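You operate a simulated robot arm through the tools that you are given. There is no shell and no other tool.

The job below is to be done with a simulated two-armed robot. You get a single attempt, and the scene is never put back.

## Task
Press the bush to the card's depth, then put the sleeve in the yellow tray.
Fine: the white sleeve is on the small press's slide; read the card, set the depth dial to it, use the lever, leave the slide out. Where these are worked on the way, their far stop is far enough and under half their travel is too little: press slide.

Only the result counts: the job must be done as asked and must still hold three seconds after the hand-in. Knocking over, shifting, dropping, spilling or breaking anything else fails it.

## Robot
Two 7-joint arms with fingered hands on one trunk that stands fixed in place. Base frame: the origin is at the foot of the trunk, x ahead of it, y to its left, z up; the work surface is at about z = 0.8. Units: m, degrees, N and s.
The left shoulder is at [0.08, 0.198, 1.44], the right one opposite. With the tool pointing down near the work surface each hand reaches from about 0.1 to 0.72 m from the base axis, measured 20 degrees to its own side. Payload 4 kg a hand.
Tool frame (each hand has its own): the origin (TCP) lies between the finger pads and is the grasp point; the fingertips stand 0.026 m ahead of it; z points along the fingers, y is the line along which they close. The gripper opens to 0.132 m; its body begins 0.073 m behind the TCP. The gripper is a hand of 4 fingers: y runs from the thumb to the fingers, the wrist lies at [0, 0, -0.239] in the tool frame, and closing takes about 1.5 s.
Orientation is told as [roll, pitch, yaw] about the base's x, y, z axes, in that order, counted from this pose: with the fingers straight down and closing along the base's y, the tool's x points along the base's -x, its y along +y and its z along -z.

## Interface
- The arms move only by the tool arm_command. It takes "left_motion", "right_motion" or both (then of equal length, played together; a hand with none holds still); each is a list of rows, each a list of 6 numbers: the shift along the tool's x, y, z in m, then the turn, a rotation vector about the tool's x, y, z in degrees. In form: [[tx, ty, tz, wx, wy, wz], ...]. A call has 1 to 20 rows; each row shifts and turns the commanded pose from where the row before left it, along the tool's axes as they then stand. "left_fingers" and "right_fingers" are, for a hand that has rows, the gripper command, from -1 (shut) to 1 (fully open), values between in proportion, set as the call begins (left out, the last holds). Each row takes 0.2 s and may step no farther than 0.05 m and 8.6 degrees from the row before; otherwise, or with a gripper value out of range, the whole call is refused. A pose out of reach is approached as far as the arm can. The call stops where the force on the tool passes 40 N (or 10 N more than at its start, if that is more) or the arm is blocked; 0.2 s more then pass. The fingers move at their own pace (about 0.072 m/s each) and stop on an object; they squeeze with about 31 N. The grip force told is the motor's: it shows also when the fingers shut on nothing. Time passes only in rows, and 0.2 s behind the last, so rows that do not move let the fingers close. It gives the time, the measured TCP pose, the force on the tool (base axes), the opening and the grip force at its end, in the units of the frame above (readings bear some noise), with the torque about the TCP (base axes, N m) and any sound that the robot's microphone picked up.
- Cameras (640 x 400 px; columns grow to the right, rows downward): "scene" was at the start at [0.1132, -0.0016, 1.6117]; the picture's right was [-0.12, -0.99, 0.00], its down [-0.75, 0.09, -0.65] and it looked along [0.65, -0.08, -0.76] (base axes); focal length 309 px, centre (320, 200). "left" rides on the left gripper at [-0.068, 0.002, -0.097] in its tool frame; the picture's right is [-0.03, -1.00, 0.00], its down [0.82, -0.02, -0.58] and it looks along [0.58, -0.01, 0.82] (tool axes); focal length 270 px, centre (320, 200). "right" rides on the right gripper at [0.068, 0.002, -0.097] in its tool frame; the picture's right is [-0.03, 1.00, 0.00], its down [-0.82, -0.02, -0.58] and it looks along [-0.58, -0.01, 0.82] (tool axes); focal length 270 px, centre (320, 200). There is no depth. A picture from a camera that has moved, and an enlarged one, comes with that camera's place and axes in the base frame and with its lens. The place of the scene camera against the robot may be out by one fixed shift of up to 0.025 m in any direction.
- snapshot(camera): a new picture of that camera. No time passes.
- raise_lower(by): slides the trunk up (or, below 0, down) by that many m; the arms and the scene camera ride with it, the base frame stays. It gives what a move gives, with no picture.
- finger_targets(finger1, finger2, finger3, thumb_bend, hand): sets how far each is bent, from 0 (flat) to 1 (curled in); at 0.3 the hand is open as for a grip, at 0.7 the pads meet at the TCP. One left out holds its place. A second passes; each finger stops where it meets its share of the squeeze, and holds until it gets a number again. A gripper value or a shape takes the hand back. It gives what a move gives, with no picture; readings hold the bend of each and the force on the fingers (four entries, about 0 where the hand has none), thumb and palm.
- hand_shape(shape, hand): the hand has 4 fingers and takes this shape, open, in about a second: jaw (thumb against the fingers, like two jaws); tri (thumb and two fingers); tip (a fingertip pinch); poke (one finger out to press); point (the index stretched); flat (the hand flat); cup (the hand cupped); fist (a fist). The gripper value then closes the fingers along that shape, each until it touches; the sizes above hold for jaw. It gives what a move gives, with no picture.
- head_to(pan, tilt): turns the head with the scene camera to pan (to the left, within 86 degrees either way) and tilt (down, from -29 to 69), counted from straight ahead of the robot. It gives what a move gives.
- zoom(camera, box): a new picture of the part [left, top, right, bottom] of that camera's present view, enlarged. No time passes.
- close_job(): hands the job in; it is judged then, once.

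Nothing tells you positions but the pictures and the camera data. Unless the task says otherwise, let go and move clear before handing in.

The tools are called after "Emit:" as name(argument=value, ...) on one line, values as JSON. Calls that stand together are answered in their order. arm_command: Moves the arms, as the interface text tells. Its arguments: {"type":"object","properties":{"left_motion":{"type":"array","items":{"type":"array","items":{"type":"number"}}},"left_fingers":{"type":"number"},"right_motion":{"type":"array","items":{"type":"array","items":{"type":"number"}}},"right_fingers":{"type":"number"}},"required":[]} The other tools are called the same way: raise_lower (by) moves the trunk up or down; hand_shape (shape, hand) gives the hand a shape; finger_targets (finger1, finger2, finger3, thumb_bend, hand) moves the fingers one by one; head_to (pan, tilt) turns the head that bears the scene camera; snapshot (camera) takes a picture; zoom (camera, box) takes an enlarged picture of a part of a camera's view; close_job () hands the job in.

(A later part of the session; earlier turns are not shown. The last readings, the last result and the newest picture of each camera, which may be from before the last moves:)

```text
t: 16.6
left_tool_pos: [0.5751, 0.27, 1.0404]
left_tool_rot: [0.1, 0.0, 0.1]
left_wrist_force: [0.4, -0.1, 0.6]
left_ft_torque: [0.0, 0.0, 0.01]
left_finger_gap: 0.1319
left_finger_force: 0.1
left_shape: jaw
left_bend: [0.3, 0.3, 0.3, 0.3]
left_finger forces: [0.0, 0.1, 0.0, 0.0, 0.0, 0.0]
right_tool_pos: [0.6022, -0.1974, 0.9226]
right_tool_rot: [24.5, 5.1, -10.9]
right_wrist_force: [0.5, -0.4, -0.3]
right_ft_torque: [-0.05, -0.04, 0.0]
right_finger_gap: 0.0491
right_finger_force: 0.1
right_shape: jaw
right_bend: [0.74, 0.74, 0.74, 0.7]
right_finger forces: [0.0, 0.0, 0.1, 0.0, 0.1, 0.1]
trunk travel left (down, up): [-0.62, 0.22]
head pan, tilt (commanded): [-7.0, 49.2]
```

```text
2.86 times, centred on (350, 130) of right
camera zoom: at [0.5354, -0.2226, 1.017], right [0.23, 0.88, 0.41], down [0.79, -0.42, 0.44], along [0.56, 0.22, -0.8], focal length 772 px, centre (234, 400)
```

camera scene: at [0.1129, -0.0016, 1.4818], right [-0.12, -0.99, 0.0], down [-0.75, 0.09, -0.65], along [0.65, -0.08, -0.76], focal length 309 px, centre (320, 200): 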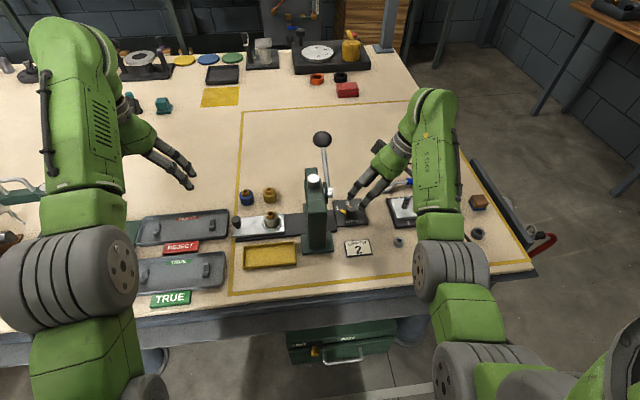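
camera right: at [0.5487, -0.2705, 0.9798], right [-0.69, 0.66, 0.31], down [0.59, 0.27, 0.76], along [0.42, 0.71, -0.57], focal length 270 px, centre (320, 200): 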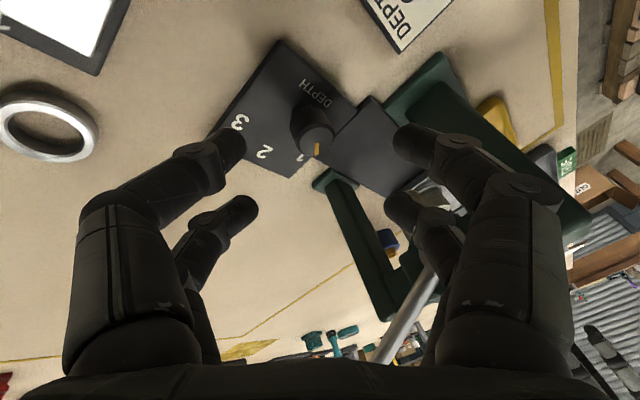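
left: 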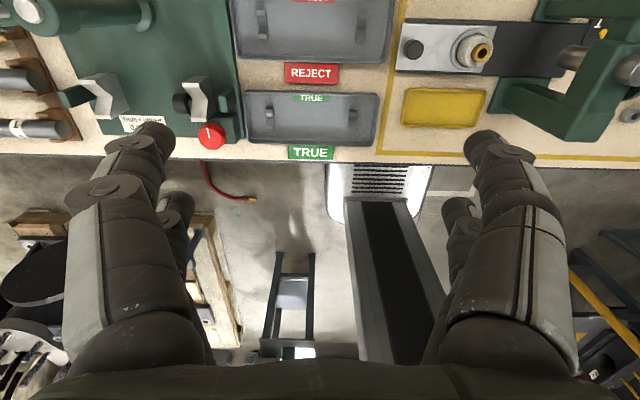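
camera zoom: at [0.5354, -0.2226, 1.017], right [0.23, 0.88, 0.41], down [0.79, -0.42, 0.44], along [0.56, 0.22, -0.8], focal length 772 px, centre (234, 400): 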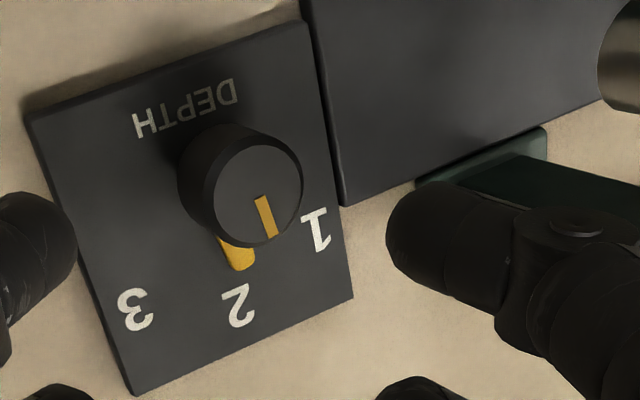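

The flag is still about 5 degrees short of 2 toward 1. I'll regrip and nudge it a little further, then relax the turn before opening so that the release does not drag it back.

Emit:
arm_command(right_motion=[[0, 0, 0, 0, 0, -6], [0, 0, 0.02, 0, 0, 0], [0, 0, 0.02, 0, 0, 0], [0, 0, 0.02, 0, 0, 0], [0, 0, 0.018, 0, 0, 0], [0, 0, 0, 0, 0, 0]], right_fingers=-0.2)

Emit:
arm_command(right_motion=[[0, 0, 0, 0, 0, 0], [0, 0, 0, 0, 0, 0], [0, 0, 0, 0, 0, 0], [0, 0, 0, 0, 0, 0]], right_fingers=-1)

Emit:
zoom(camera="right", box=[240, 100, 400, 260])

```text
t: 18.0
left_tool_pos: [0.5741, 0.27, 1.0417]
left_tool_rot: [0.2, 0.1, 0.1]
left_wrist_force: [-0.7, 0.8, 1.0]
left_ft_torque: [0.02, 0.0, 0.01]
left_finger_gap: 0.1316
left_finger_force: 0.0
left_shape: jaw
left_bend: [0.3, 0.3, 0.3, 0.3]
left_finger forces: [0.0, 0.0, 0.0, 0.1, 0.1, 0.0]
right_tool_pos: [0.6039, -0.1619, 0.8545]
right_tool_rot: [25.0, 2.5, -5.6]
right_wrist_force: [0.2, 0.4, -0.4]
right_ft_torque: [0.0, 0.03, -0.01]
right_finger_gap: 0.0524
right_finger_force: 0.1
right_shape: jaw
right_bend: [0.73, 0.73, 0.73, 0.7]
right_finger forces: [0.0, 0.0, 0.0, 0.0, 0.1, 0.0]
trunk travel left (down, up): [-0.62, 0.22]
head pan, tilt (commanded): [-7.0, 49.2]
```

```text
t: 19.0
left_tool_pos: [0.5754, 0.272, 1.0397]
left_tool_rot: [0.1, 0.1, 0.1]
left_wrist_force: [-0.2, 0.5, -0.2]
left_ft_torque: [0.01, 0.0, 0.01]
left_finger_gap: 0.132
left_finger_force: 0.0
left_shape: jaw
left_bend: [0.3, 0.3, 0.3, 0.3]
left_finger forces: [0.0, 0.0, 0.1, 0.0, 0.1, 0.1]
right_tool_pos: [0.6055, -0.1621, 0.8531]
right_tool_rot: [24.9, 2.7, -5.5]
right_wrist_force: [7.3, 2.3, -3.6]
right_ft_torque: [-0.02, -0.16, -0.05]
right_finger_gap: 0.0
right_finger_force: 30.5
right_shape: jaw
right_bend: [0.7, 0.71, 0.71, 0.71]
right_finger forces: [0.0, 0.1, 0.1, 0.0, 0.1, 0.0]
trunk travel left (down, up): [-0.62, 0.22]
head pan, tilt (commanded): [-7.0, 49.2]
```

```text
2.50 times, centred on (320, 180) of right
camera zoom: at [0.5365, -0.1936, 0.9434], right [0.13, 0.9, 0.42], down [0.81, -0.34, 0.48], along [0.57, 0.28, -0.77], focal length 676 px, centre (320, 250)
```

zoom: 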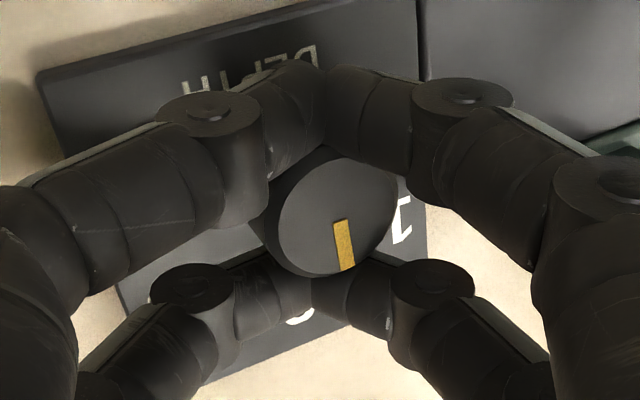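

Regripped; the knob now reads about 2.5 degrees short. I'll add a small turn and look.

Emit:
arm_command(right_motion=[[0, 0, 0, 0, 0, 5], [0, 0, 0, 0, 0, 4], [0, 0, 0, 0, 0, 0]])

Emit:
zoom(camera="right", box=[240, 100, 400, 260])

```text
t: 19.8
left_tool_pos: [0.5762, 0.2706, 1.0382]
left_tool_rot: [0.1, 0.1, 0.1]
left_wrist_force: [0.0, 0.1, -0.2]
left_ft_torque: [0.01, 0.01, -0.02]
left_finger_gap: 0.132
left_finger_force: 0.1
left_shape: jaw
left_bend: [0.3, 0.3, 0.3, 0.3]
left_finger forces: [0.0, 0.0, 0.0, 0.0, 0.0, 0.1]
right_tool_pos: [0.6061, -0.1639, 0.8533]
right_tool_rot: [24.2, 6.2, -13.7]
right_wrist_force: [15.0, 4.0, -3.2]
right_ft_torque: [-0.06, -0.72, -0.09]
right_finger_gap: 0.0
right_finger_force: 30.7
right_shape: jaw
right_bend: [0.7, 0.71, 0.72, 0.71]
right_finger forces: [0.0, 0.0, 58.7, 0.1, 0.0, 0.0]
trunk travel left (down, up): [-0.62, 0.22]
head pan, tilt (commanded): [-7.0, 49.2]
```

```text
2.50 times, centred on (320, 180) of right
camera zoom: at [0.539, -0.1846, 0.9475], right [0.28, 0.87, 0.4], down [0.78, -0.45, 0.43], along [0.55, 0.2, -0.81], focal length 676 px, centre (320, 250)
```

zoom: 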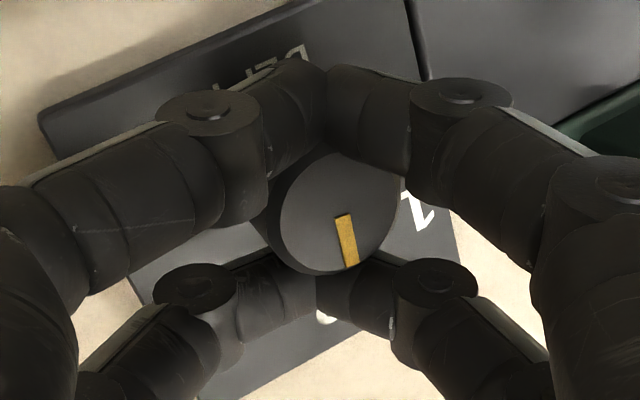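

Gripped it reads about -6.5 degrees, and the last release sprang back about 7. I'll open the same way and re-check.

Emit:
arm_command(right_motion=[[0, 0, 0, 0, 0, 0], [0, 0, 0, 0, 0, 0], [0, 0, 0, 0, 0, 0], [0, 0, -0.02, 0, 0, 0], [0, 0, -0.03, 0, 0, 0], [0, 0, -0.03, 0, 0, 0], [0, 0, 0, 0, 0, 0]], right_fingers=-0.25)

Emit:
zoom(camera="right", box=[285, 60, 415, 200])

Emit:
zoom(camera="scene", box=[330, 185, 380, 230])

```text
t: 21.4
left_tool_pos: [0.5757, 0.2716, 1.0402]
left_tool_rot: [0.2, -0.1, 0.2]
left_wrist_force: [0.3, 0.6, -0.1]
left_ft_torque: [-0.01, 0.01, 0.01]
left_finger_gap: 0.1319
left_finger_force: 0.0
left_shape: jaw
left_bend: [0.3, 0.3, 0.3, 0.3]
left_finger forces: [0.1, 0.0, 0.0, 0.1, 0.1, 0.1]
right_tool_pos: [0.6029, -0.1984, 0.9243]
right_tool_rot: [24.3, 6.2, -13.8]
right_wrist_force: [0.7, -0.1, -1.5]
right_ft_torque: [-0.01, -0.01, -0.02]
right_finger_gap: 0.0491
right_finger_force: 0.0
right_shape: jaw
right_bend: [0.74, 0.74, 0.74, 0.7]
right_finger forces: [0.1, 0.1, 0.0, 0.0, 0.0, 0.1]
trunk travel left (down, up): [-0.62, 0.22]
head pan, tilt (commanded): [-7.0, 49.2]
```

```text
2.86 times, centred on (350, 130) of right
camera zoom: at [0.536, -0.2195, 1.0198], right [0.28, 0.87, 0.41], down [0.78, -0.45, 0.43], along [0.55, 0.2, -0.81], focal length 772 px, centre (234, 400)
```

zoom: 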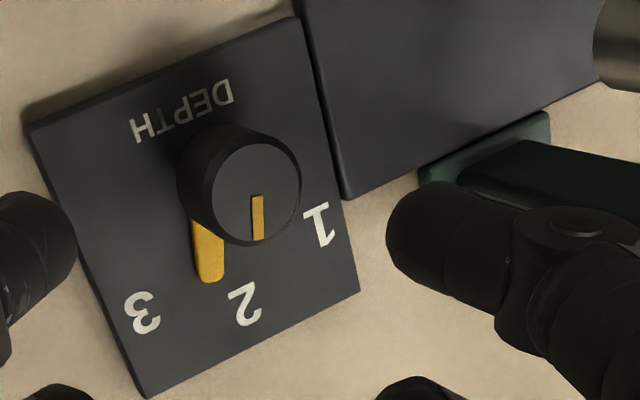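

```text
8.89 times, centred on (355, 208) of scene
camera zoom: at [0.1136, -0.0016, 1.4816], right [-0.12, -0.99, 0.0], down [-0.75, 0.09, -0.65], along [0.65, -0.08, -0.76], focal length 2745 px, centre (9, 133)
```

zoom: 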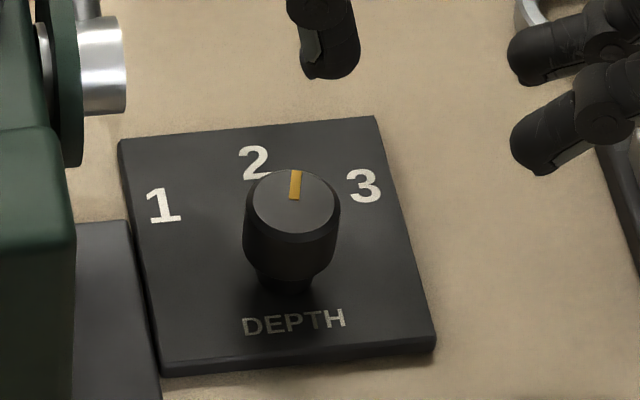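

The release dragged it about 14 degrees past 2 toward 3, so gripping is too coarse for the last bit. I'll rise and make a one-finger poke shape to push the flag back gently with visual checks.

Emit:
arm_command(right_motion=[[0.0044, 0.0163, -0.0363, 0, 0, 0], [0.0044, 0.0163, -0.0363, 0, 0, 0], [0, 0, 0, 0, 0, 0]])

Emit:
hand_shape(hand="right", shape="poke")

Emit:
snapshot(camera="right")

Emit:
zoom(camera="scene", box=[290, 100, 490, 260])

```text
t: 22.2
left_tool_pos: [0.5743, 0.27, 1.04]
left_tool_rot: [0.2, 0.0, 0.1]
left_wrist_force: [-0.2, 0.1, 0.0]
left_ft_torque: [-0.01, -0.02, -0.02]
left_finger_gap: 0.1317
left_finger_force: 0.0
left_shape: jaw
left_bend: [0.3, 0.3, 0.3, 0.3]
left_finger forces: [0.1, 0.0, 0.0, 0.0, 0.1, 0.0]
right_tool_pos: [0.6027, -0.1967, 1.0042]
right_tool_rot: [24.4, 6.3, -13.7]
right_wrist_force: [1.3, -0.2, 0.1]
right_ft_torque: [0.0, 0.01, 0.0]
right_finger_gap: 0.0494
right_finger_force: 0.1
right_shape: jaw
right_bend: [0.74, 0.74, 0.74, 0.7]
right_finger forces: [0.0, 0.0, 0.0, 0.0, 0.1, 0.0]
trunk travel left (down, up): [-0.62, 0.22]
head pan, tilt (commanded): [-7.0, 49.2]
```

```text
t: 23.1
left_tool_pos: [0.5749, 0.2703, 1.0405]
left_tool_rot: [0.1, 0.0, 0.1]
left_wrist_force: [0.8, 0.2, -0.2]
left_ft_torque: [0.0, -0.01, 0.0]
left_finger_gap: 0.1319
left_finger_force: 0.0
left_shape: jaw
left_bend: [0.3, 0.3, 0.3, 0.3]
left_finger forces: [0.1, 0.1, 0.0, 0.0, 0.0, 0.0]
right_tool_pos: [0.6029, -0.1978, 1.0048]
right_tool_rot: [24.3, 6.2, -13.7]
right_wrist_force: [0.7, 0.5, -0.3]
right_ft_torque: [0.0, -0.01, 0.02]
right_finger_gap: 0.0
right_finger_force: 0.0
right_shape: poke
right_bend: [1.0, 1.0, 1.0, 0.34]
right_finger forces: [0.1, 0.1, 0.0, 0.1, 0.0, 0.0]
trunk travel left (down, up): [-0.62, 0.22]
head pan, tilt (commanded): [-7.0, 49.2]
```

```text
taken
camera right: at [0.5352, -0.2191, 1.0997], right [0.28, 0.87, 0.41], down [0.78, -0.45, 0.43], along [0.55, 0.2, -0.81], focal length 270 px, centre (320, 200)
```

right: 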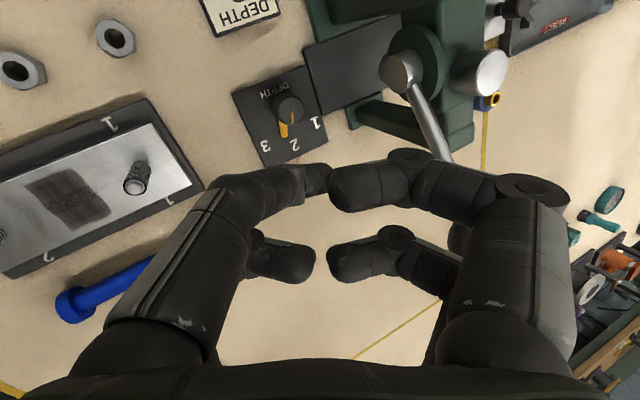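

```text
2.50 times, centred on (390, 180) of scene
camera zoom: at [0.113, -0.0015, 1.4817], right [-0.12, -0.99, 0.0], down [-0.75, 0.09, -0.65], along [0.65, -0.08, -0.76], focal length 772 px, centre (145, 250)
```

zoom: 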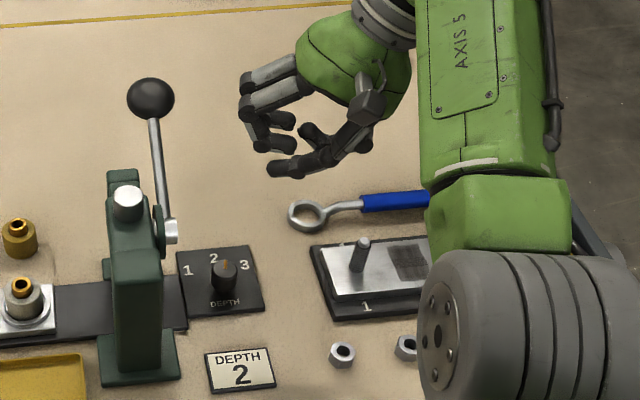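

The poke shape doesn't stretch a finger downward here. I'll try the point shape instead.

Emit:
hand_shape(hand="right", shape="point")

Emit:
snapshot(camera="right")

Emit:
zoom(camera="scene", box=[290, 100, 490, 260])

```text
t: 24.0
left_tool_pos: [0.5737, 0.2709, 1.04]
left_tool_rot: [0.1, 0.0, 0.1]
left_wrist_force: [-0.3, -0.2, 0.2]
left_ft_torque: [0.02, 0.01, -0.02]
left_finger_gap: 0.1317
left_finger_force: 0.1
left_shape: jaw
left_bend: [0.3, 0.3, 0.3, 0.3]
left_finger forces: [0.0, 0.0, 0.1, 0.1, 0.1, 0.1]
right_tool_pos: [0.6027, -0.1968, 1.0035]
right_tool_rot: [24.4, 6.2, -13.8]
right_wrist_force: [0.5, 0.5, 0.7]
right_ft_torque: [0.01, -0.03, 0.0]
right_finger_gap: 0.0
right_finger_force: 0.0
right_shape: point
right_bend: [0.24, 0.99, 1.0, 0.39]
right_finger forces: [0.0, 0.0, 0.0, 0.0, 0.0, 0.1]
trunk travel left (down, up): [-0.62, 0.22]
head pan, tilt (commanded): [-7.0, 49.2]
```

```text
taken
camera right: at [0.5353, -0.2192, 1.0996], right [0.28, 0.87, 0.41], down [0.78, -0.45, 0.43], along [0.55, 0.2, -0.81], focal length 270 px, centre (320, 200)
```

right: 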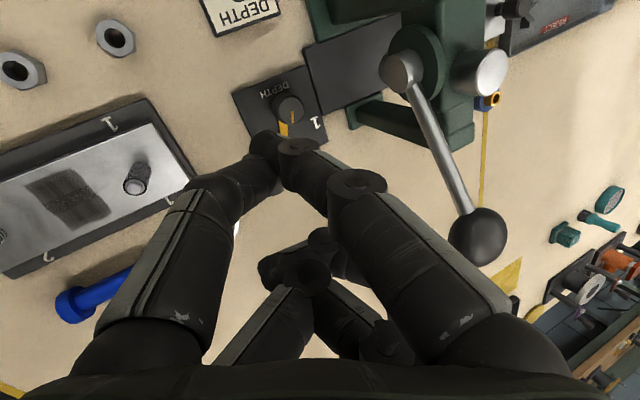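

```text
2.50 times, centred on (390, 180) of scene
camera zoom: at [0.1132, -0.0017, 1.4817], right [-0.12, -0.99, 0.0], down [-0.75, 0.09, -0.65], along [0.65, -0.08, -0.76], focal length 772 px, centre (145, 250)
```

zoom: 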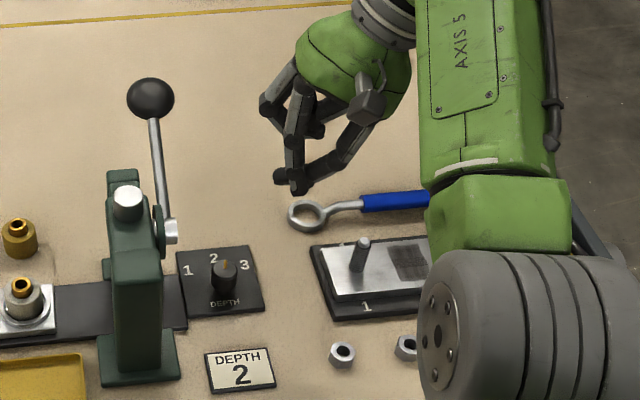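

The point shape brings two tips together off-centre, so I'd rather use the jaw's thumb side, whose geometry I know, to push the flag from its right side toward +y. I'll reset to jaw with a small gap, turn to yaw 0 and hover beyond the flag.

Emit:
hand_shape(hand="right", shape="jaw")

Emit:
arm_command(right_motion=[[0, 0, 0, 0, 0, -7.5], [0, 0, 0, 0, 0, -7.0], [-0.0158, -0.0138, 0.0256, 0, 0, 0], [-0.0158, -0.0138, 0.0256, 0, 0, 0], [-0.0158, -0.0138, 0.0256, 0, 0, 0], [0, 0, 0, 0, 0, 0], [0, 0, 0, 0, 0, 0]], right_fingers=-0.55)

Emit:
snapshot(camera="right")

Emit:
zoom(camera="scene", box=[290, 150, 430, 260])

```text
t: 24.9
left_tool_pos: [0.5755, 0.2709, 1.0407]
left_tool_rot: [0.0, 0.0, 0.0]
left_wrist_force: [0.6, 0.2, 0.3]
left_ft_torque: [-0.01, 0.01, 0.02]
left_finger_gap: 0.1315
left_finger_force: 0.0
left_shape: jaw
left_bend: [0.3, 0.3, 0.3, 0.3]
left_finger forces: [0.1, 0.0, 0.0, 0.0, 0.0, 0.1]
right_tool_pos: [0.6018, -0.1968, 1.0043]
right_tool_rot: [24.3, 6.2, -13.8]
right_wrist_force: [0.6, 0.5, -0.5]
right_ft_torque: [0.0, 0.03, 0.01]
right_finger_gap: 0.132
right_finger_force: 0.0
right_shape: jaw
right_bend: [0.3, 0.3, 0.3, 0.3]
right_finger forces: [0.1, 0.0, 0.0, 0.1, 0.0, 0.1]
trunk travel left (down, up): [-0.62, 0.22]
head pan, tilt (commanded): [-7.0, 49.2]
```

```text
t: 26.5
left_tool_pos: [0.5738, 0.2705, 1.0411]
left_tool_rot: [0.1, 0.0, 0.2]
left_wrist_force: [0.2, 0.2, -0.4]
left_ft_torque: [-0.02, 0.03, 0.01]
left_finger_gap: 0.1317
left_finger_force: 0.0
left_shape: jaw
left_bend: [0.3, 0.3, 0.3, 0.3]
left_finger forces: [0.1, 0.0, 0.0, 0.0, 0.0, 0.0]
right_tool_pos: [0.6504, -0.2007, 0.9188]
right_tool_rot: [25.0, 0.0, -0.6]
right_wrist_force: [0.1, 0.4, 1.2]
right_ft_torque: [-0.01, -0.01, 0.01]
right_finger_gap: 0.0302
right_finger_force: 0.0
right_shape: jaw
right_bend: [0.73, 0.73, 0.73, 0.7]
right_finger forces: [0.0, 0.0, 0.0, 0.0, 0.0, 0.1]
trunk travel left (down, up): [-0.62, 0.22]
head pan, tilt (commanded): [-7.0, 49.2]
```

```text
taken
camera right: at [0.58, -0.2394, 1.0061], right [0.03, 0.91, 0.42], down [0.81, -0.27, 0.51], along [0.58, 0.33, -0.75], focal length 270 px, centre (320, 200)
```

right: 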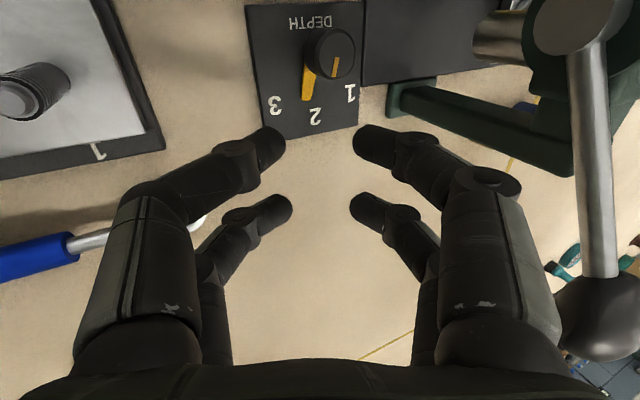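

```text
3.64 times, centred on (360, 205) of scene
camera zoom: at [0.1131, -0.0016, 1.4817], right [-0.12, -0.99, 0.0], down [-0.75, 0.09, -0.65], along [0.65, -0.08, -0.76], focal length 1123 px, centre (174, 182)
```

zoom: 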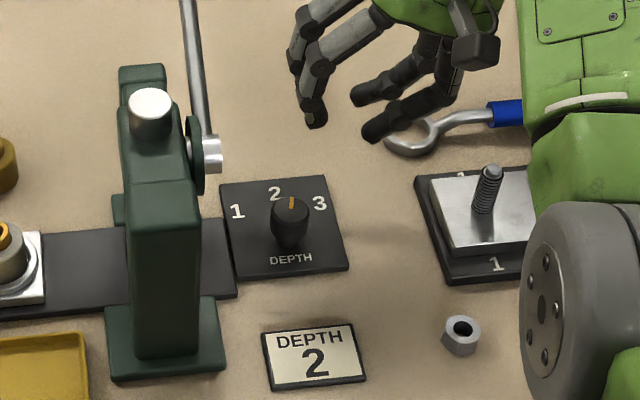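

The rear fingers line up on either side of the flag tip. I'll advance along the tool axis most of the way and check.

Emit:
arm_command(right_motion=[[0, 0, 0.02, 0, 0, 0], [0, 0, 0.02, 0, 0, 0], [0, 0, 0.02, 0, 0, 0], [0, 0, 0.01, 0, 0, 0], [0, 0, 0, 0, 0, 0]])

Emit:
zoom(camera="right", box=[220, 60, 420, 220])

Emit:
zoom(camera="scene", box=[310, 170, 400, 240])

```text
t: 27.7
left_tool_pos: [0.574, 0.2704, 1.0403]
left_tool_rot: [0.0, 0.0, 0.2]
left_wrist_force: [-0.2, -1.0, -0.5]
left_ft_torque: [-0.03, 0.02, -0.02]
left_finger_gap: 0.1317
left_finger_force: 0.1
left_shape: jaw
left_bend: [0.3, 0.3, 0.3, 0.3]
left_finger forces: [0.1, 0.1, 0.0, 0.0, 0.0, 0.0]
right_tool_pos: [0.6493, -0.1735, 0.8527]
right_tool_rot: [25.0, 0.2, -0.5]
right_wrist_force: [0.3, 0.1, -0.5]
right_ft_torque: [0.0, -0.01, 0.04]
right_finger_gap: 0.0299
right_finger_force: 0.0
right_shape: jaw
right_bend: [0.73, 0.73, 0.73, 0.7]
right_finger forces: [0.0, 0.0, 0.1, 0.0, 0.1, 0.1]
trunk travel left (down, up): [-0.62, 0.22]
head pan, tilt (commanded): [-7.0, 49.2]
```

```text
2.50 times, centred on (320, 140) of right
camera zoom: at [0.5797, -0.2112, 0.9413], right [0.03, 0.91, 0.42], down [0.82, -0.27, 0.51], along [0.58, 0.33, -0.75], focal length 676 px, centre (320, 350)
```

zoom: 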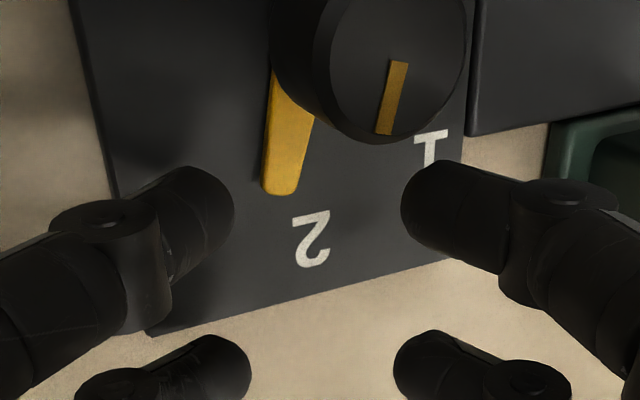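

```text
5.71 times, centred on (355, 205) of scene
camera zoom: at [0.1131, -0.0017, 1.4817], right [-0.12, -0.99, 0.0], down [-0.75, 0.09, -0.65], along [0.65, -0.08, -0.76], focal length 1765 px, centre (120, 171)
```

zoom: 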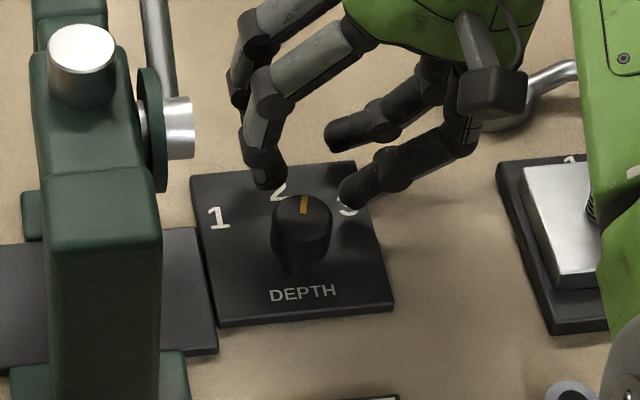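

The view is clear: the flag lies between the rear fingertips, at about -16 degrees. I'll lower to near the plate and start pushing +y with the thumb side.

Emit:
arm_command(right_motion=[[0, 0, 0.005, 0, 0, 0], [0, 0, 0.004, 0, 0, 0], [0, 0, 0, 0, 0, 0]])

Emit:
zoom(camera="right", box=[220, 60, 420, 220])

```text
t: 28.5
left_tool_pos: [0.5758, 0.2701, 1.04]
left_tool_rot: [0.1, 0.0, 0.1]
left_wrist_force: [-1.0, 0.4, 1.3]
left_ft_torque: [0.04, 0.01, 0.02]
left_finger_gap: 0.1318
left_finger_force: 0.1
left_shape: jaw
left_bend: [0.3, 0.3, 0.3, 0.3]
left_finger forces: [0.0, 0.1, 0.0, 0.0, 0.0, 0.0]
right_tool_pos: [0.6494, -0.169, 0.8463]
right_tool_rot: [25.0, 0.2, -0.5]
right_wrist_force: [0.6, 0.4, -0.5]
right_ft_torque: [0.04, -0.01, 0.0]
right_finger_gap: 0.0301
right_finger_force: 0.1
right_shape: jaw
right_bend: [0.73, 0.73, 0.73, 0.7]
right_finger forces: [0.0, 0.0, 0.1, 0.1, 0.0, 0.0]
trunk travel left (down, up): [-0.62, 0.22]
head pan, tilt (commanded): [-7.0, 49.2]
```

```text
2.50 times, centred on (320, 140) of right
camera zoom: at [0.58, -0.2071, 0.9343], right [0.03, 0.91, 0.42], down [0.82, -0.27, 0.51], along [0.58, 0.33, -0.75], focal length 676 px, centre (320, 350)
```

zoom: 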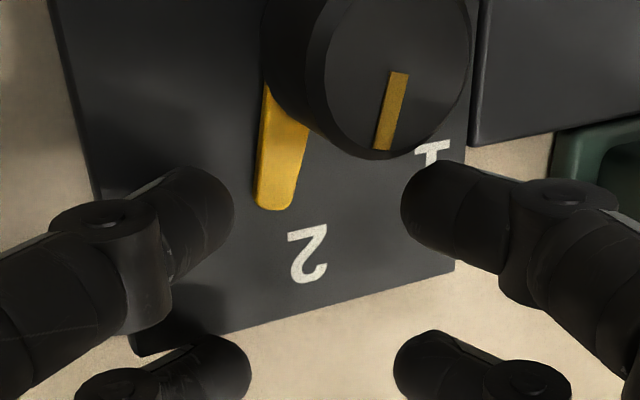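

No contact yet; I'll lower 3 mm more and push +y in small steps.

Emit:
arm_command(right_motion=[[0, 0, 0.003, 0, 0, 0], [0, 0.0045, 0.0021, 0, 0, 0], [0, 0.0036, 0.0017, 0, 0, 0], [0, 0, 0, 0, 0, 0]])

Emit:
zoom(camera="right", box=[220, 60, 420, 220])

```text
t: 29.5
left_tool_pos: [0.5752, 0.2714, 1.0397]
left_tool_rot: [0.1, 0.0, 0.1]
left_wrist_force: [0.8, -0.6, 0.0]
left_ft_torque: [-0.02, 0.01, 0.0]
left_finger_gap: 0.1318
left_finger_force: 0.2
left_shape: jaw
left_bend: [0.3, 0.3, 0.3, 0.3]
left_finger forces: [0.0, 0.0, 0.0, 0.1, 0.0, 0.0]
right_tool_pos: [0.6498, -0.1601, 0.844]
right_tool_rot: [25.0, 0.1, -0.5]
right_wrist_force: [-0.4, 0.1, 1.4]
right_ft_torque: [-0.04, -0.04, 0.03]
right_finger_gap: 0.0299
right_finger_force: 0.0
right_shape: jaw
right_bend: [0.73, 0.73, 0.73, 0.7]
right_finger forces: [0.0, 0.0, 0.0, 0.0, 0.2, 0.0]
trunk travel left (down, up): [-0.62, 0.22]
head pan, tilt (commanded): [-7.0, 49.2]
```

```text
2.50 times, centred on (320, 140) of right
camera zoom: at [0.58, -0.1969, 0.932], right [0.03, 0.91, 0.42], down [0.82, -0.27, 0.51], along [0.58, 0.33, -0.75], focal length 676 px, centre (320, 350)
```

zoom: 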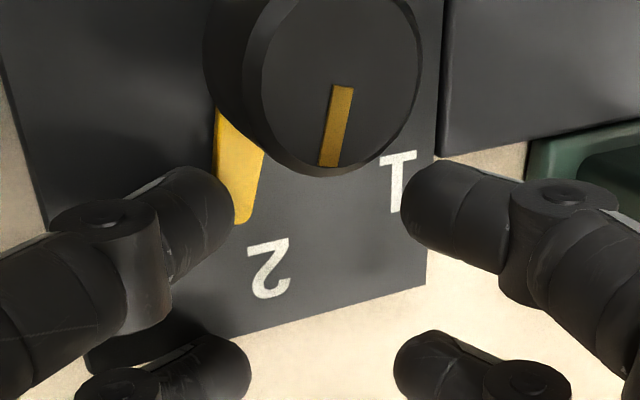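

Not pushing yet. I'll continue in small +y steps.

Emit:
arm_command(right_motion=[[0, 0.0027, 0.0013, 0, 0, 0], [0, 0.0027, 0.0013, 0, 0, 0], [0, 0, 0, 0, 0, 0]])

Emit:
zoom(camera="right", box=[220, 60, 420, 220])

```text
t: 30.3
left_tool_pos: [0.5748, 0.271, 1.0402]
left_tool_rot: [0.0, 0.0, 0.1]
left_wrist_force: [0.3, -0.2, -0.5]
left_ft_torque: [0.0, 0.0, 0.01]
left_finger_gap: 0.1316
left_finger_force: 0.0
left_shape: jaw
left_bend: [0.3, 0.3, 0.3, 0.3]
left_finger forces: [0.1, 0.0, 0.0, 0.0, 0.1, 0.0]
right_tool_pos: [0.6493, -0.1524, 0.8442]
right_tool_rot: [25.0, 0.2, -0.5]
right_wrist_force: [0.5, -0.2, 0.3]
right_ft_torque: [-0.01, -0.01, 0.01]
right_finger_gap: 0.0298
right_finger_force: 0.1
right_shape: jaw
right_bend: [0.73, 0.73, 0.73, 0.7]
right_finger forces: [0.0, 0.0, 0.0, 0.0, 0.1, 0.0]
trunk travel left (down, up): [-0.62, 0.22]
head pan, tilt (commanded): [-7.0, 49.2]
```

```text
2.50 times, centred on (320, 140) of right
camera zoom: at [0.5797, -0.1908, 0.932], right [0.03, 0.91, 0.42], down [0.82, -0.27, 0.51], along [0.58, 0.33, -0.75], focal length 676 px, centre (320, 350)
```

zoom: 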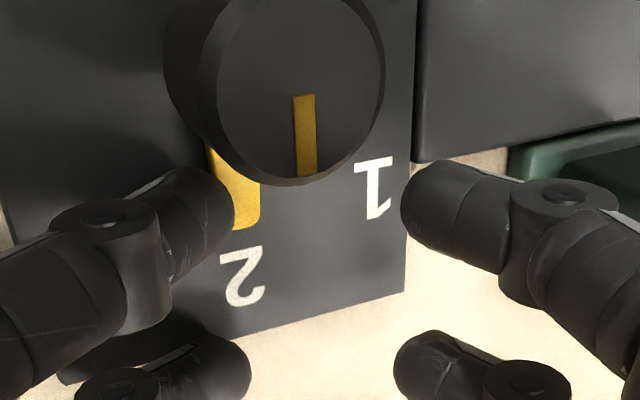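

The dial line now reads about 0 degrees, squarely at 2. I'll ease the finger off to -y, back out, and verify.

Emit:
arm_command(right_motion=[[0, -0.0045, -0.0021, 0, 0, 0], [0, -0.0045, -0.0021, 0, 0, 0], [0, 0, -0.025, 0, 0, 0], [0, 0, -0.035, 0, 0, 0], [0, 0, -0.03, 0, 0, 0], [0, 0, 0, 0, 0, 0]])

Emit:
snapshot(camera="right")

Emit:
zoom(camera="right", box=[240, 0, 400, 140])

Emit:
zoom(camera="scene", box=[330, 185, 380, 230])

```text
t: 31.7
left_tool_pos: [0.575, 0.2725, 1.0402]
left_tool_rot: [0.1, 0.0, 0.0]
left_wrist_force: [0.9, 0.3, -0.8]
left_ft_torque: [0.01, -0.01, 0.01]
left_finger_gap: 0.1317
left_finger_force: 0.1
left_shape: jaw
left_bend: [0.3, 0.3, 0.3, 0.3]
left_finger forces: [0.0, 0.0, 0.0, 0.1, 0.0, 0.0]
right_tool_pos: [0.6502, -0.2016, 0.9249]
right_tool_rot: [24.9, 0.2, -0.5]
right_wrist_force: [0.5, 0.0, -0.7]
right_ft_torque: [-0.03, 0.04, 0.03]
right_finger_gap: 0.0297
right_finger_force: 0.1
right_shape: jaw
right_bend: [0.73, 0.73, 0.73, 0.7]
right_finger forces: [0.0, 0.1, 0.0, 0.0, 0.0, 0.0]
trunk travel left (down, up): [-0.62, 0.22]
head pan, tilt (commanded): [-7.0, 49.2]
```

```text
taken
camera right: at [0.5805, -0.2386, 1.0128], right [0.03, 0.91, 0.42], down [0.82, -0.27, 0.51], along [0.58, 0.33, -0.75], focal length 270 px, centre (320, 200)
```

right: 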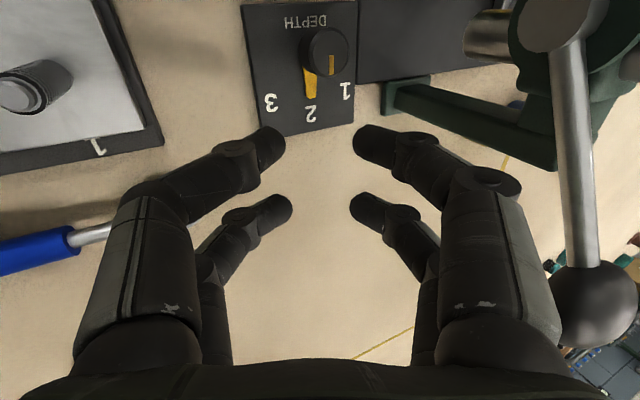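

```text
2.86 times, centred on (320, 70) of right
camera zoom: at [0.5805, -0.2386, 1.0128], right [0.03, 0.91, 0.42], down [0.82, -0.27, 0.51], along [0.58, 0.33, -0.75], focal length 772 px, centre (320, 571)
```

zoom: 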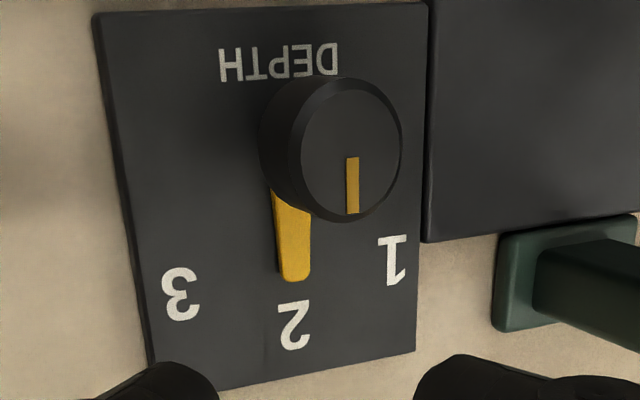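

```text
8.89 times, centred on (355, 208) of scene
camera zoom: at [0.1134, -0.0015, 1.4817], right [-0.12, -0.99, 0.0], down [-0.75, 0.09, -0.65], along [0.65, -0.08, -0.76], focal length 2745 px, centre (9, 133)
```

zoom: 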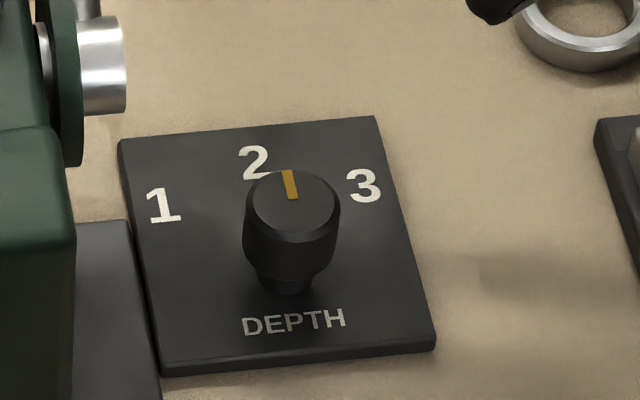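

The dial is set exactly on 2. Next is the slide: its black knob looks to be near (0.605, 0.149). I'll turn the left hand 90 degrees, so the finger pairs sit either side of the knob along the travel, and move above it to look.

Emit:
arm_command(left_motion=[[0, 0, 0, 0, 0, -8.2], [0, 0, 0, 0, 0, -8.2], [0, 0, 0, 0, 0, -8.2], [0, 0, 0, 0, 0, -8.2], [0, 0, 0, 0, 0, -8.2], [0, 0, 0, 0, 0, -8.2], [0, 0, 0, 0, 0, -8.2], [0, 0, 0, 0, 0, -8.2], [0, 0, 0, 0, 0, -8.2], [0, 0, 0, 0, 0, -8.2], [0, 0, 0, 0, 0, -8.0], [0.04, -0.015, 0, 0, 0, 0], [0.04, -0.015, 0, 0, 0, 0], [0, 0, 0, 0, 0, 0]], left_fingers=0.0)

Emit:
snapshot(camera="left")

Emit:
snapshot(camera="scene")

```text
t: 34.7
left_tool_pos: [0.604, 0.1937, 1.0416]
left_tool_rot: [0.0, 0.1, 90.1]
left_wrist_force: [0.0, 0.7, -0.9]
left_ft_torque: [0.0, -0.01, 0.0]
left_finger_gap: 0.0666
left_finger_force: 0.0
left_shape: jaw
left_bend: [0.73, 0.73, 0.73, 0.7]
left_finger forces: [0.0, 0.0, 0.0, 0.1, 0.1, 0.1]
right_tool_pos: [0.6496, -0.1999, 0.9249]
right_tool_rot: [25.1, 0.1, -0.4]
right_wrist_force: [0.9, 0.1, 0.4]
right_ft_torque: [-0.04, -0.01, 0.01]
right_finger_gap: 0.0302
right_finger_force: 0.0
right_shape: jaw
right_bend: [0.73, 0.73, 0.73, 0.7]
right_finger forces: [0.1, 0.0, 0.0, 0.0, 0.1, 0.0]
trunk travel left (down, up): [-0.62, 0.22]
head pan, tilt (commanded): [-7.0, 49.2]
```

```text
taken
camera left: at [0.6025, 0.2619, 1.1379], right [1.0, 0.03, 0.0], down [0.02, -0.82, 0.58], along [0.02, -0.58, -0.82], focal length 270 px, centre (320, 200)
```

left: 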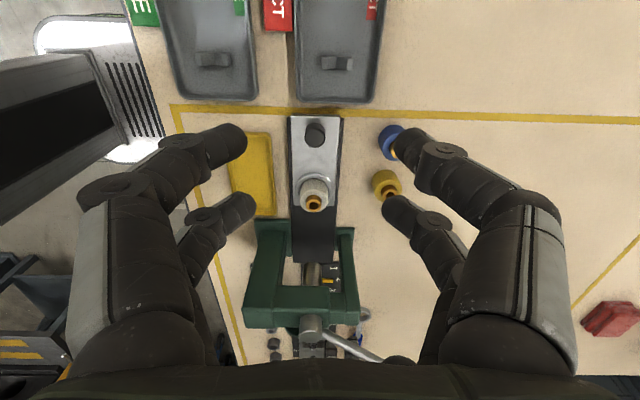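

```text
taken
camera scene: at [0.1126, -0.0005, 1.4817], right [-0.12, -0.99, 0.0], down [-0.75, 0.09, -0.65], along [0.65, -0.08, -0.76], focal length 309 px, centre (320, 200)
```

scene: 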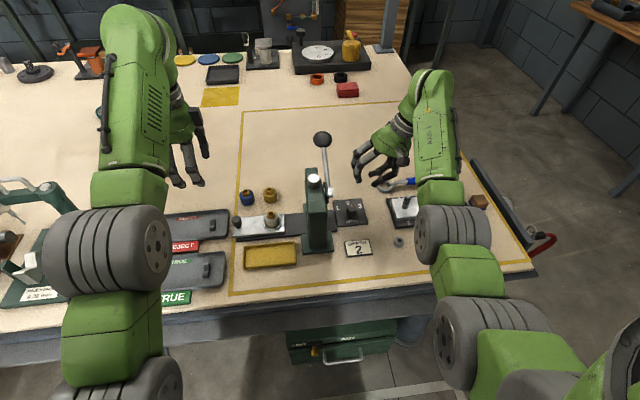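

I now have a good view along the slide. I'll zoom to place the knob, sleeve, tray and press head.

Emit:
zoom(camera="left", box=[210, 90, 430, 240])

Emit:
zoom(camera="left", box=[220, 200, 420, 380])

Emit:
zoom(camera="scene", box=[220, 170, 360, 280])

```text
2.67 times, centred on (320, 165) of left
camera zoom: at [0.6025, 0.2619, 1.1379], right [1.0, 0.03, 0.0], down [0.02, -0.82, 0.58], along [0.02, -0.58, -0.82], focal length 721 px, centre (320, 293)
```

zoom: 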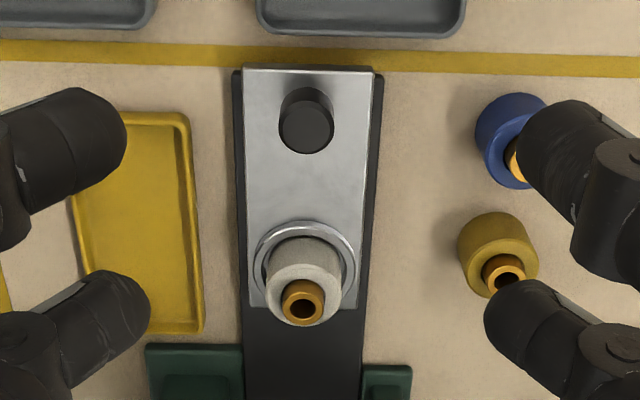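

```text
2.22 times, centred on (320, 290) of left
camera zoom: at [0.6025, 0.2619, 1.1379], right [1.0, 0.03, 0.0], down [0.02, -0.82, 0.58], along [0.02, -0.58, -0.82], focal length 601 px, centre (320, 0)
```

zoom: 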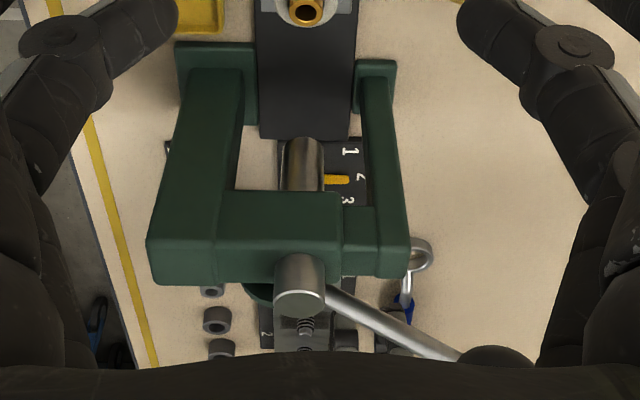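

```text
3.64 times, centred on (290, 225) of scene
camera zoom: at [0.1126, -0.0005, 1.4817], right [-0.12, -0.99, 0.0], down [-0.75, 0.09, -0.65], along [0.65, -0.08, -0.76], focal length 1123 px, centre (429, 109)
```

zoom: 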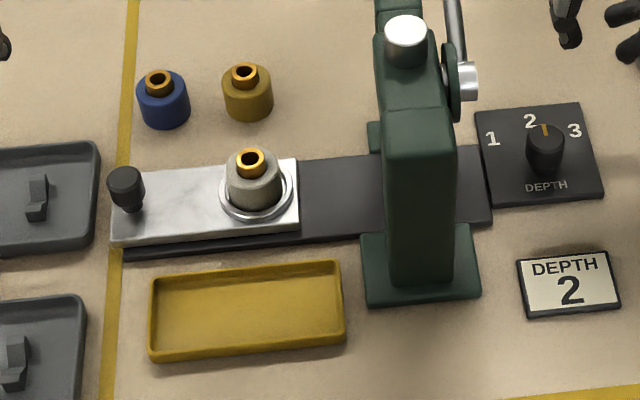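

The slide knob top works out at (0.60, 0.144, 0.849) and the sleeve's bush top at (0.60, 0.057, 0.853). I'll lean the left hand 10 degrees away from the press and descend above the knob.

Emit:
arm_command(left_motion=[[0, 0, 0, 0, 5, 0], [0, 0, 0, 0, 5, 0], [0.0045, 0.0013, 0.038, 0, 0, 0], [0.0045, 0.0013, 0.038, 0, 0, 0], [0.0045, 0.0013, 0.038, 0, 0, 0], [0, 0, 0, 0, 0, 0]], left_fingers=-0.2)

Emit:
snapshot(camera="left")

Emit:
zoom(camera="scene", box=[180, 140, 340, 270])

```text
t: 36.1
left_tool_pos: [0.5986, 0.1587, 0.9315]
left_tool_rot: [0.0, 9.9, 90.1]
left_wrist_force: [0.3, -0.2, -0.6]
left_ft_torque: [0.0, 0.01, 0.02]
left_finger_gap: 0.0532
left_finger_force: 0.0
left_shape: jaw
left_bend: [0.73, 0.73, 0.73, 0.7]
left_finger forces: [0.0, 0.0, 0.0, 0.0, 0.1, 0.0]
right_tool_pos: [0.6499, -0.201, 0.9252]
right_tool_rot: [25.1, 0.2, -0.5]
right_wrist_force: [-0.4, -0.3, 0.2]
right_ft_torque: [-0.01, -0.01, -0.02]
right_finger_gap: 0.0302
right_finger_force: 0.0
right_shape: jaw
right_bend: [0.73, 0.73, 0.73, 0.7]
right_finger forces: [0.1, 0.0, 0.0, 0.0, 0.1, 0.0]
trunk travel left (down, up): [-0.62, 0.22]
head pan, tilt (commanded): [-7.0, 49.2]
```

```text
taken
camera left: at [0.5978, 0.2428, 1.0139], right [1.0, 0.03, 0.0], down [0.02, -0.7, 0.71], along [0.02, -0.71, -0.7], focal length 270 px, centre (320, 200)
```

left: 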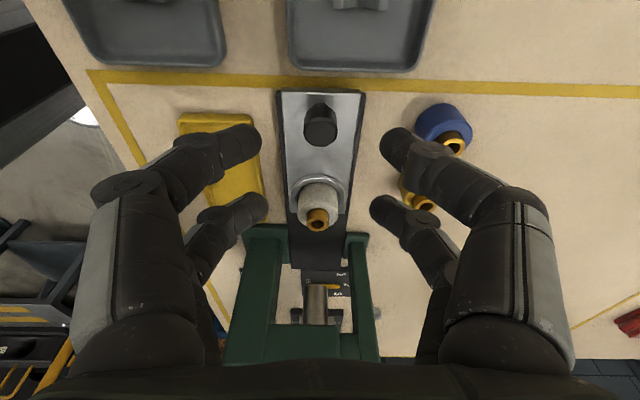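

```text
3.08 times, centred on (260, 205) of scene
camera zoom: at [0.1131, -0.0019, 1.4817], right [-0.12, -0.99, 0.0], down [-0.75, 0.09, -0.65], along [0.65, -0.08, -0.76], focal length 950 px, centre (505, 185)
```

zoom: 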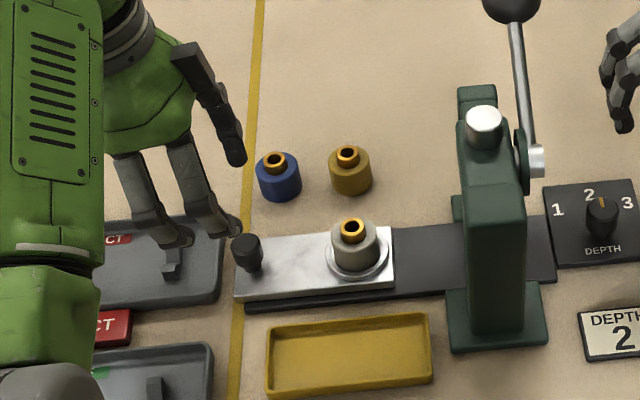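

Alignment is good. I'll advance along the tool axis to straddle the knob.

Emit:
arm_command(left_motion=[[0, -0.001, 0.025, 0, 0, 0], [0, 0, 0.025, 0, 0, 0], [0, 0, 0.02, 0, 0, 0], [0, 0, 0.008, 0, 0, 0], [0, 0, 0, 0, 0, 0]])

Emit:
zoom(camera="left", box=[200, 80, 440, 260])

Emit:
zoom(camera="scene", box=[200, 170, 320, 270])

```text
t: 37.3
left_tool_pos: [0.6007, 0.1448, 0.854]
left_tool_rot: [0.0, 9.9, 90.1]
left_wrist_force: [1.1, 0.3, 0.5]
left_ft_torque: [0.01, 0.0, -0.01]
left_finger_gap: 0.0532
left_finger_force: 0.1
left_shape: jaw
left_bend: [0.73, 0.73, 0.73, 0.7]
left_finger forces: [0.0, 0.0, 0.0, 0.0, 0.0, 0.0]
right_tool_pos: [0.6498, -0.2019, 0.9248]
right_tool_rot: [25.0, 0.1, -0.4]
right_wrist_force: [-0.8, 0.3, 0.9]
right_ft_torque: [0.01, 0.01, -0.02]
right_finger_gap: 0.0299
right_finger_force: 0.0
right_shape: jaw
right_bend: [0.73, 0.73, 0.73, 0.7]
right_finger forces: [0.1, 0.0, 0.1, 0.0, 0.0, 0.0]
trunk travel left (down, up): [-0.62, 0.22]
head pan, tilt (commanded): [-7.0, 49.2]
```

```text
2.22 times, centred on (320, 170) of left
camera zoom: at [0.5996, 0.2285, 0.9362], right [1.0, 0.03, 0.0], down [0.02, -0.7, 0.71], along [0.02, -0.71, -0.7], focal length 601 px, centre (320, 267)
```

zoom: 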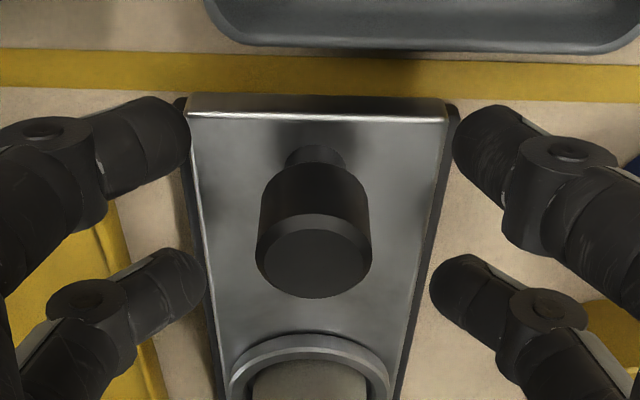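

```text
4.00 times, centred on (260, 220) of scene
camera zoom: at [0.1131, -0.0017, 1.4817], right [-0.12, -0.99, 0.0], down [-0.75, 0.09, -0.65], along [0.65, -0.08, -0.76], focal length 1235 px, centre (560, 120)
```

zoom: 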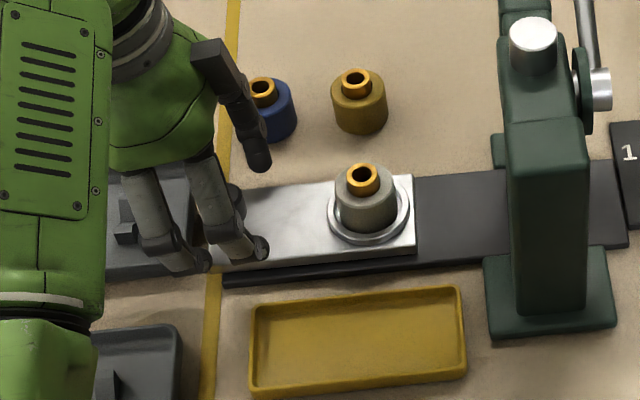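

The knob sits between the two finger pairs. I'll close around it.

Emit:
arm_command(left_motion=[[0, 0, 0, 0, 0, 0], [0, 0, 0, 0, 0, 0], [0, 0, 0, 0, 0, 0], [0, 0, 0, 0, 0, 0], [0, 0, 0, 0, 0, 0]], left_fingers=-1)

Emit:
zoom(camera="left", box=[200, 80, 440, 260])

Emit:
zoom(camera="scene", box=[200, 170, 320, 270])

```text
t: 38.5
left_tool_pos: [0.6013, 0.1447, 0.853]
left_tool_rot: [0.1, 9.9, 90.1]
left_wrist_force: [-0.7, 2.3, -2.1]
left_ft_torque: [0.06, 0.02, 0.03]
left_finger_gap: 0.0001
left_finger_force: 31.2
left_shape: jaw
left_bend: [0.71, 0.61, 0.61, 0.69]
left_finger forces: [0.1, 0.0, 0.0, 0.0, 0.1, 0.0]
right_tool_pos: [0.6503, -0.2005, 0.9245]
right_tool_rot: [24.9, 0.2, -0.5]
right_wrist_force: [-0.6, -0.1, -0.2]
right_ft_torque: [0.02, 0.0, 0.01]
right_finger_gap: 0.0298
right_finger_force: 0.1
right_shape: jaw
right_bend: [0.73, 0.73, 0.73, 0.7]
right_finger forces: [0.1, 0.0, 0.0, 0.0, 0.1, 0.1]
trunk travel left (down, up): [-0.62, 0.22]
head pan, tilt (commanded): [-7.0, 49.2]
```

```text
2.22 times, centred on (320, 170) of left
camera zoom: at [0.5997, 0.229, 0.9361], right [1.0, 0.03, 0.0], down [0.02, -0.7, 0.71], along [0.02, -0.71, -0.7], focal length 601 px, centre (320, 267)
```

zoom: 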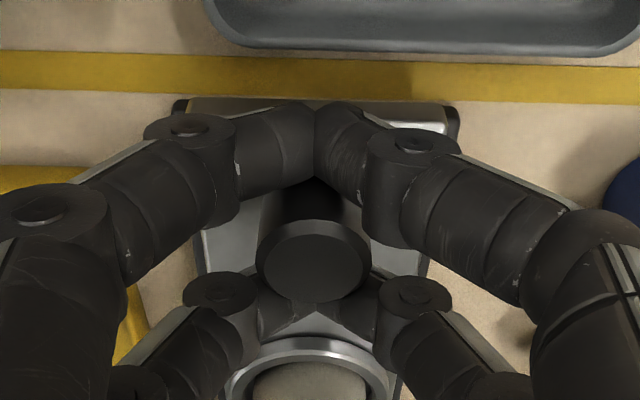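

```text
4.00 times, centred on (260, 220) of scene
camera zoom: at [0.1133, -0.0012, 1.4817], right [-0.12, -0.99, 0.0], down [-0.75, 0.09, -0.65], along [0.65, -0.08, -0.76], focal length 1235 px, centre (560, 120)
```

zoom: 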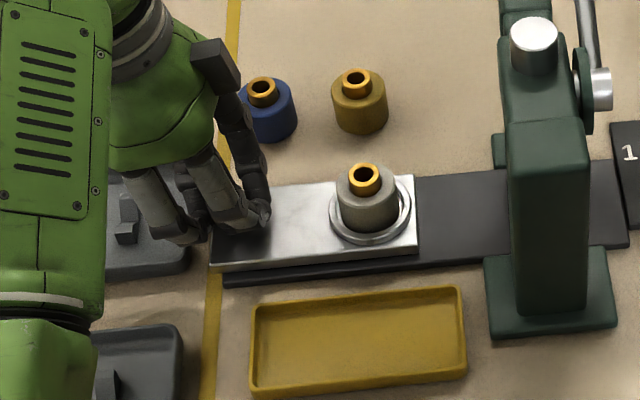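

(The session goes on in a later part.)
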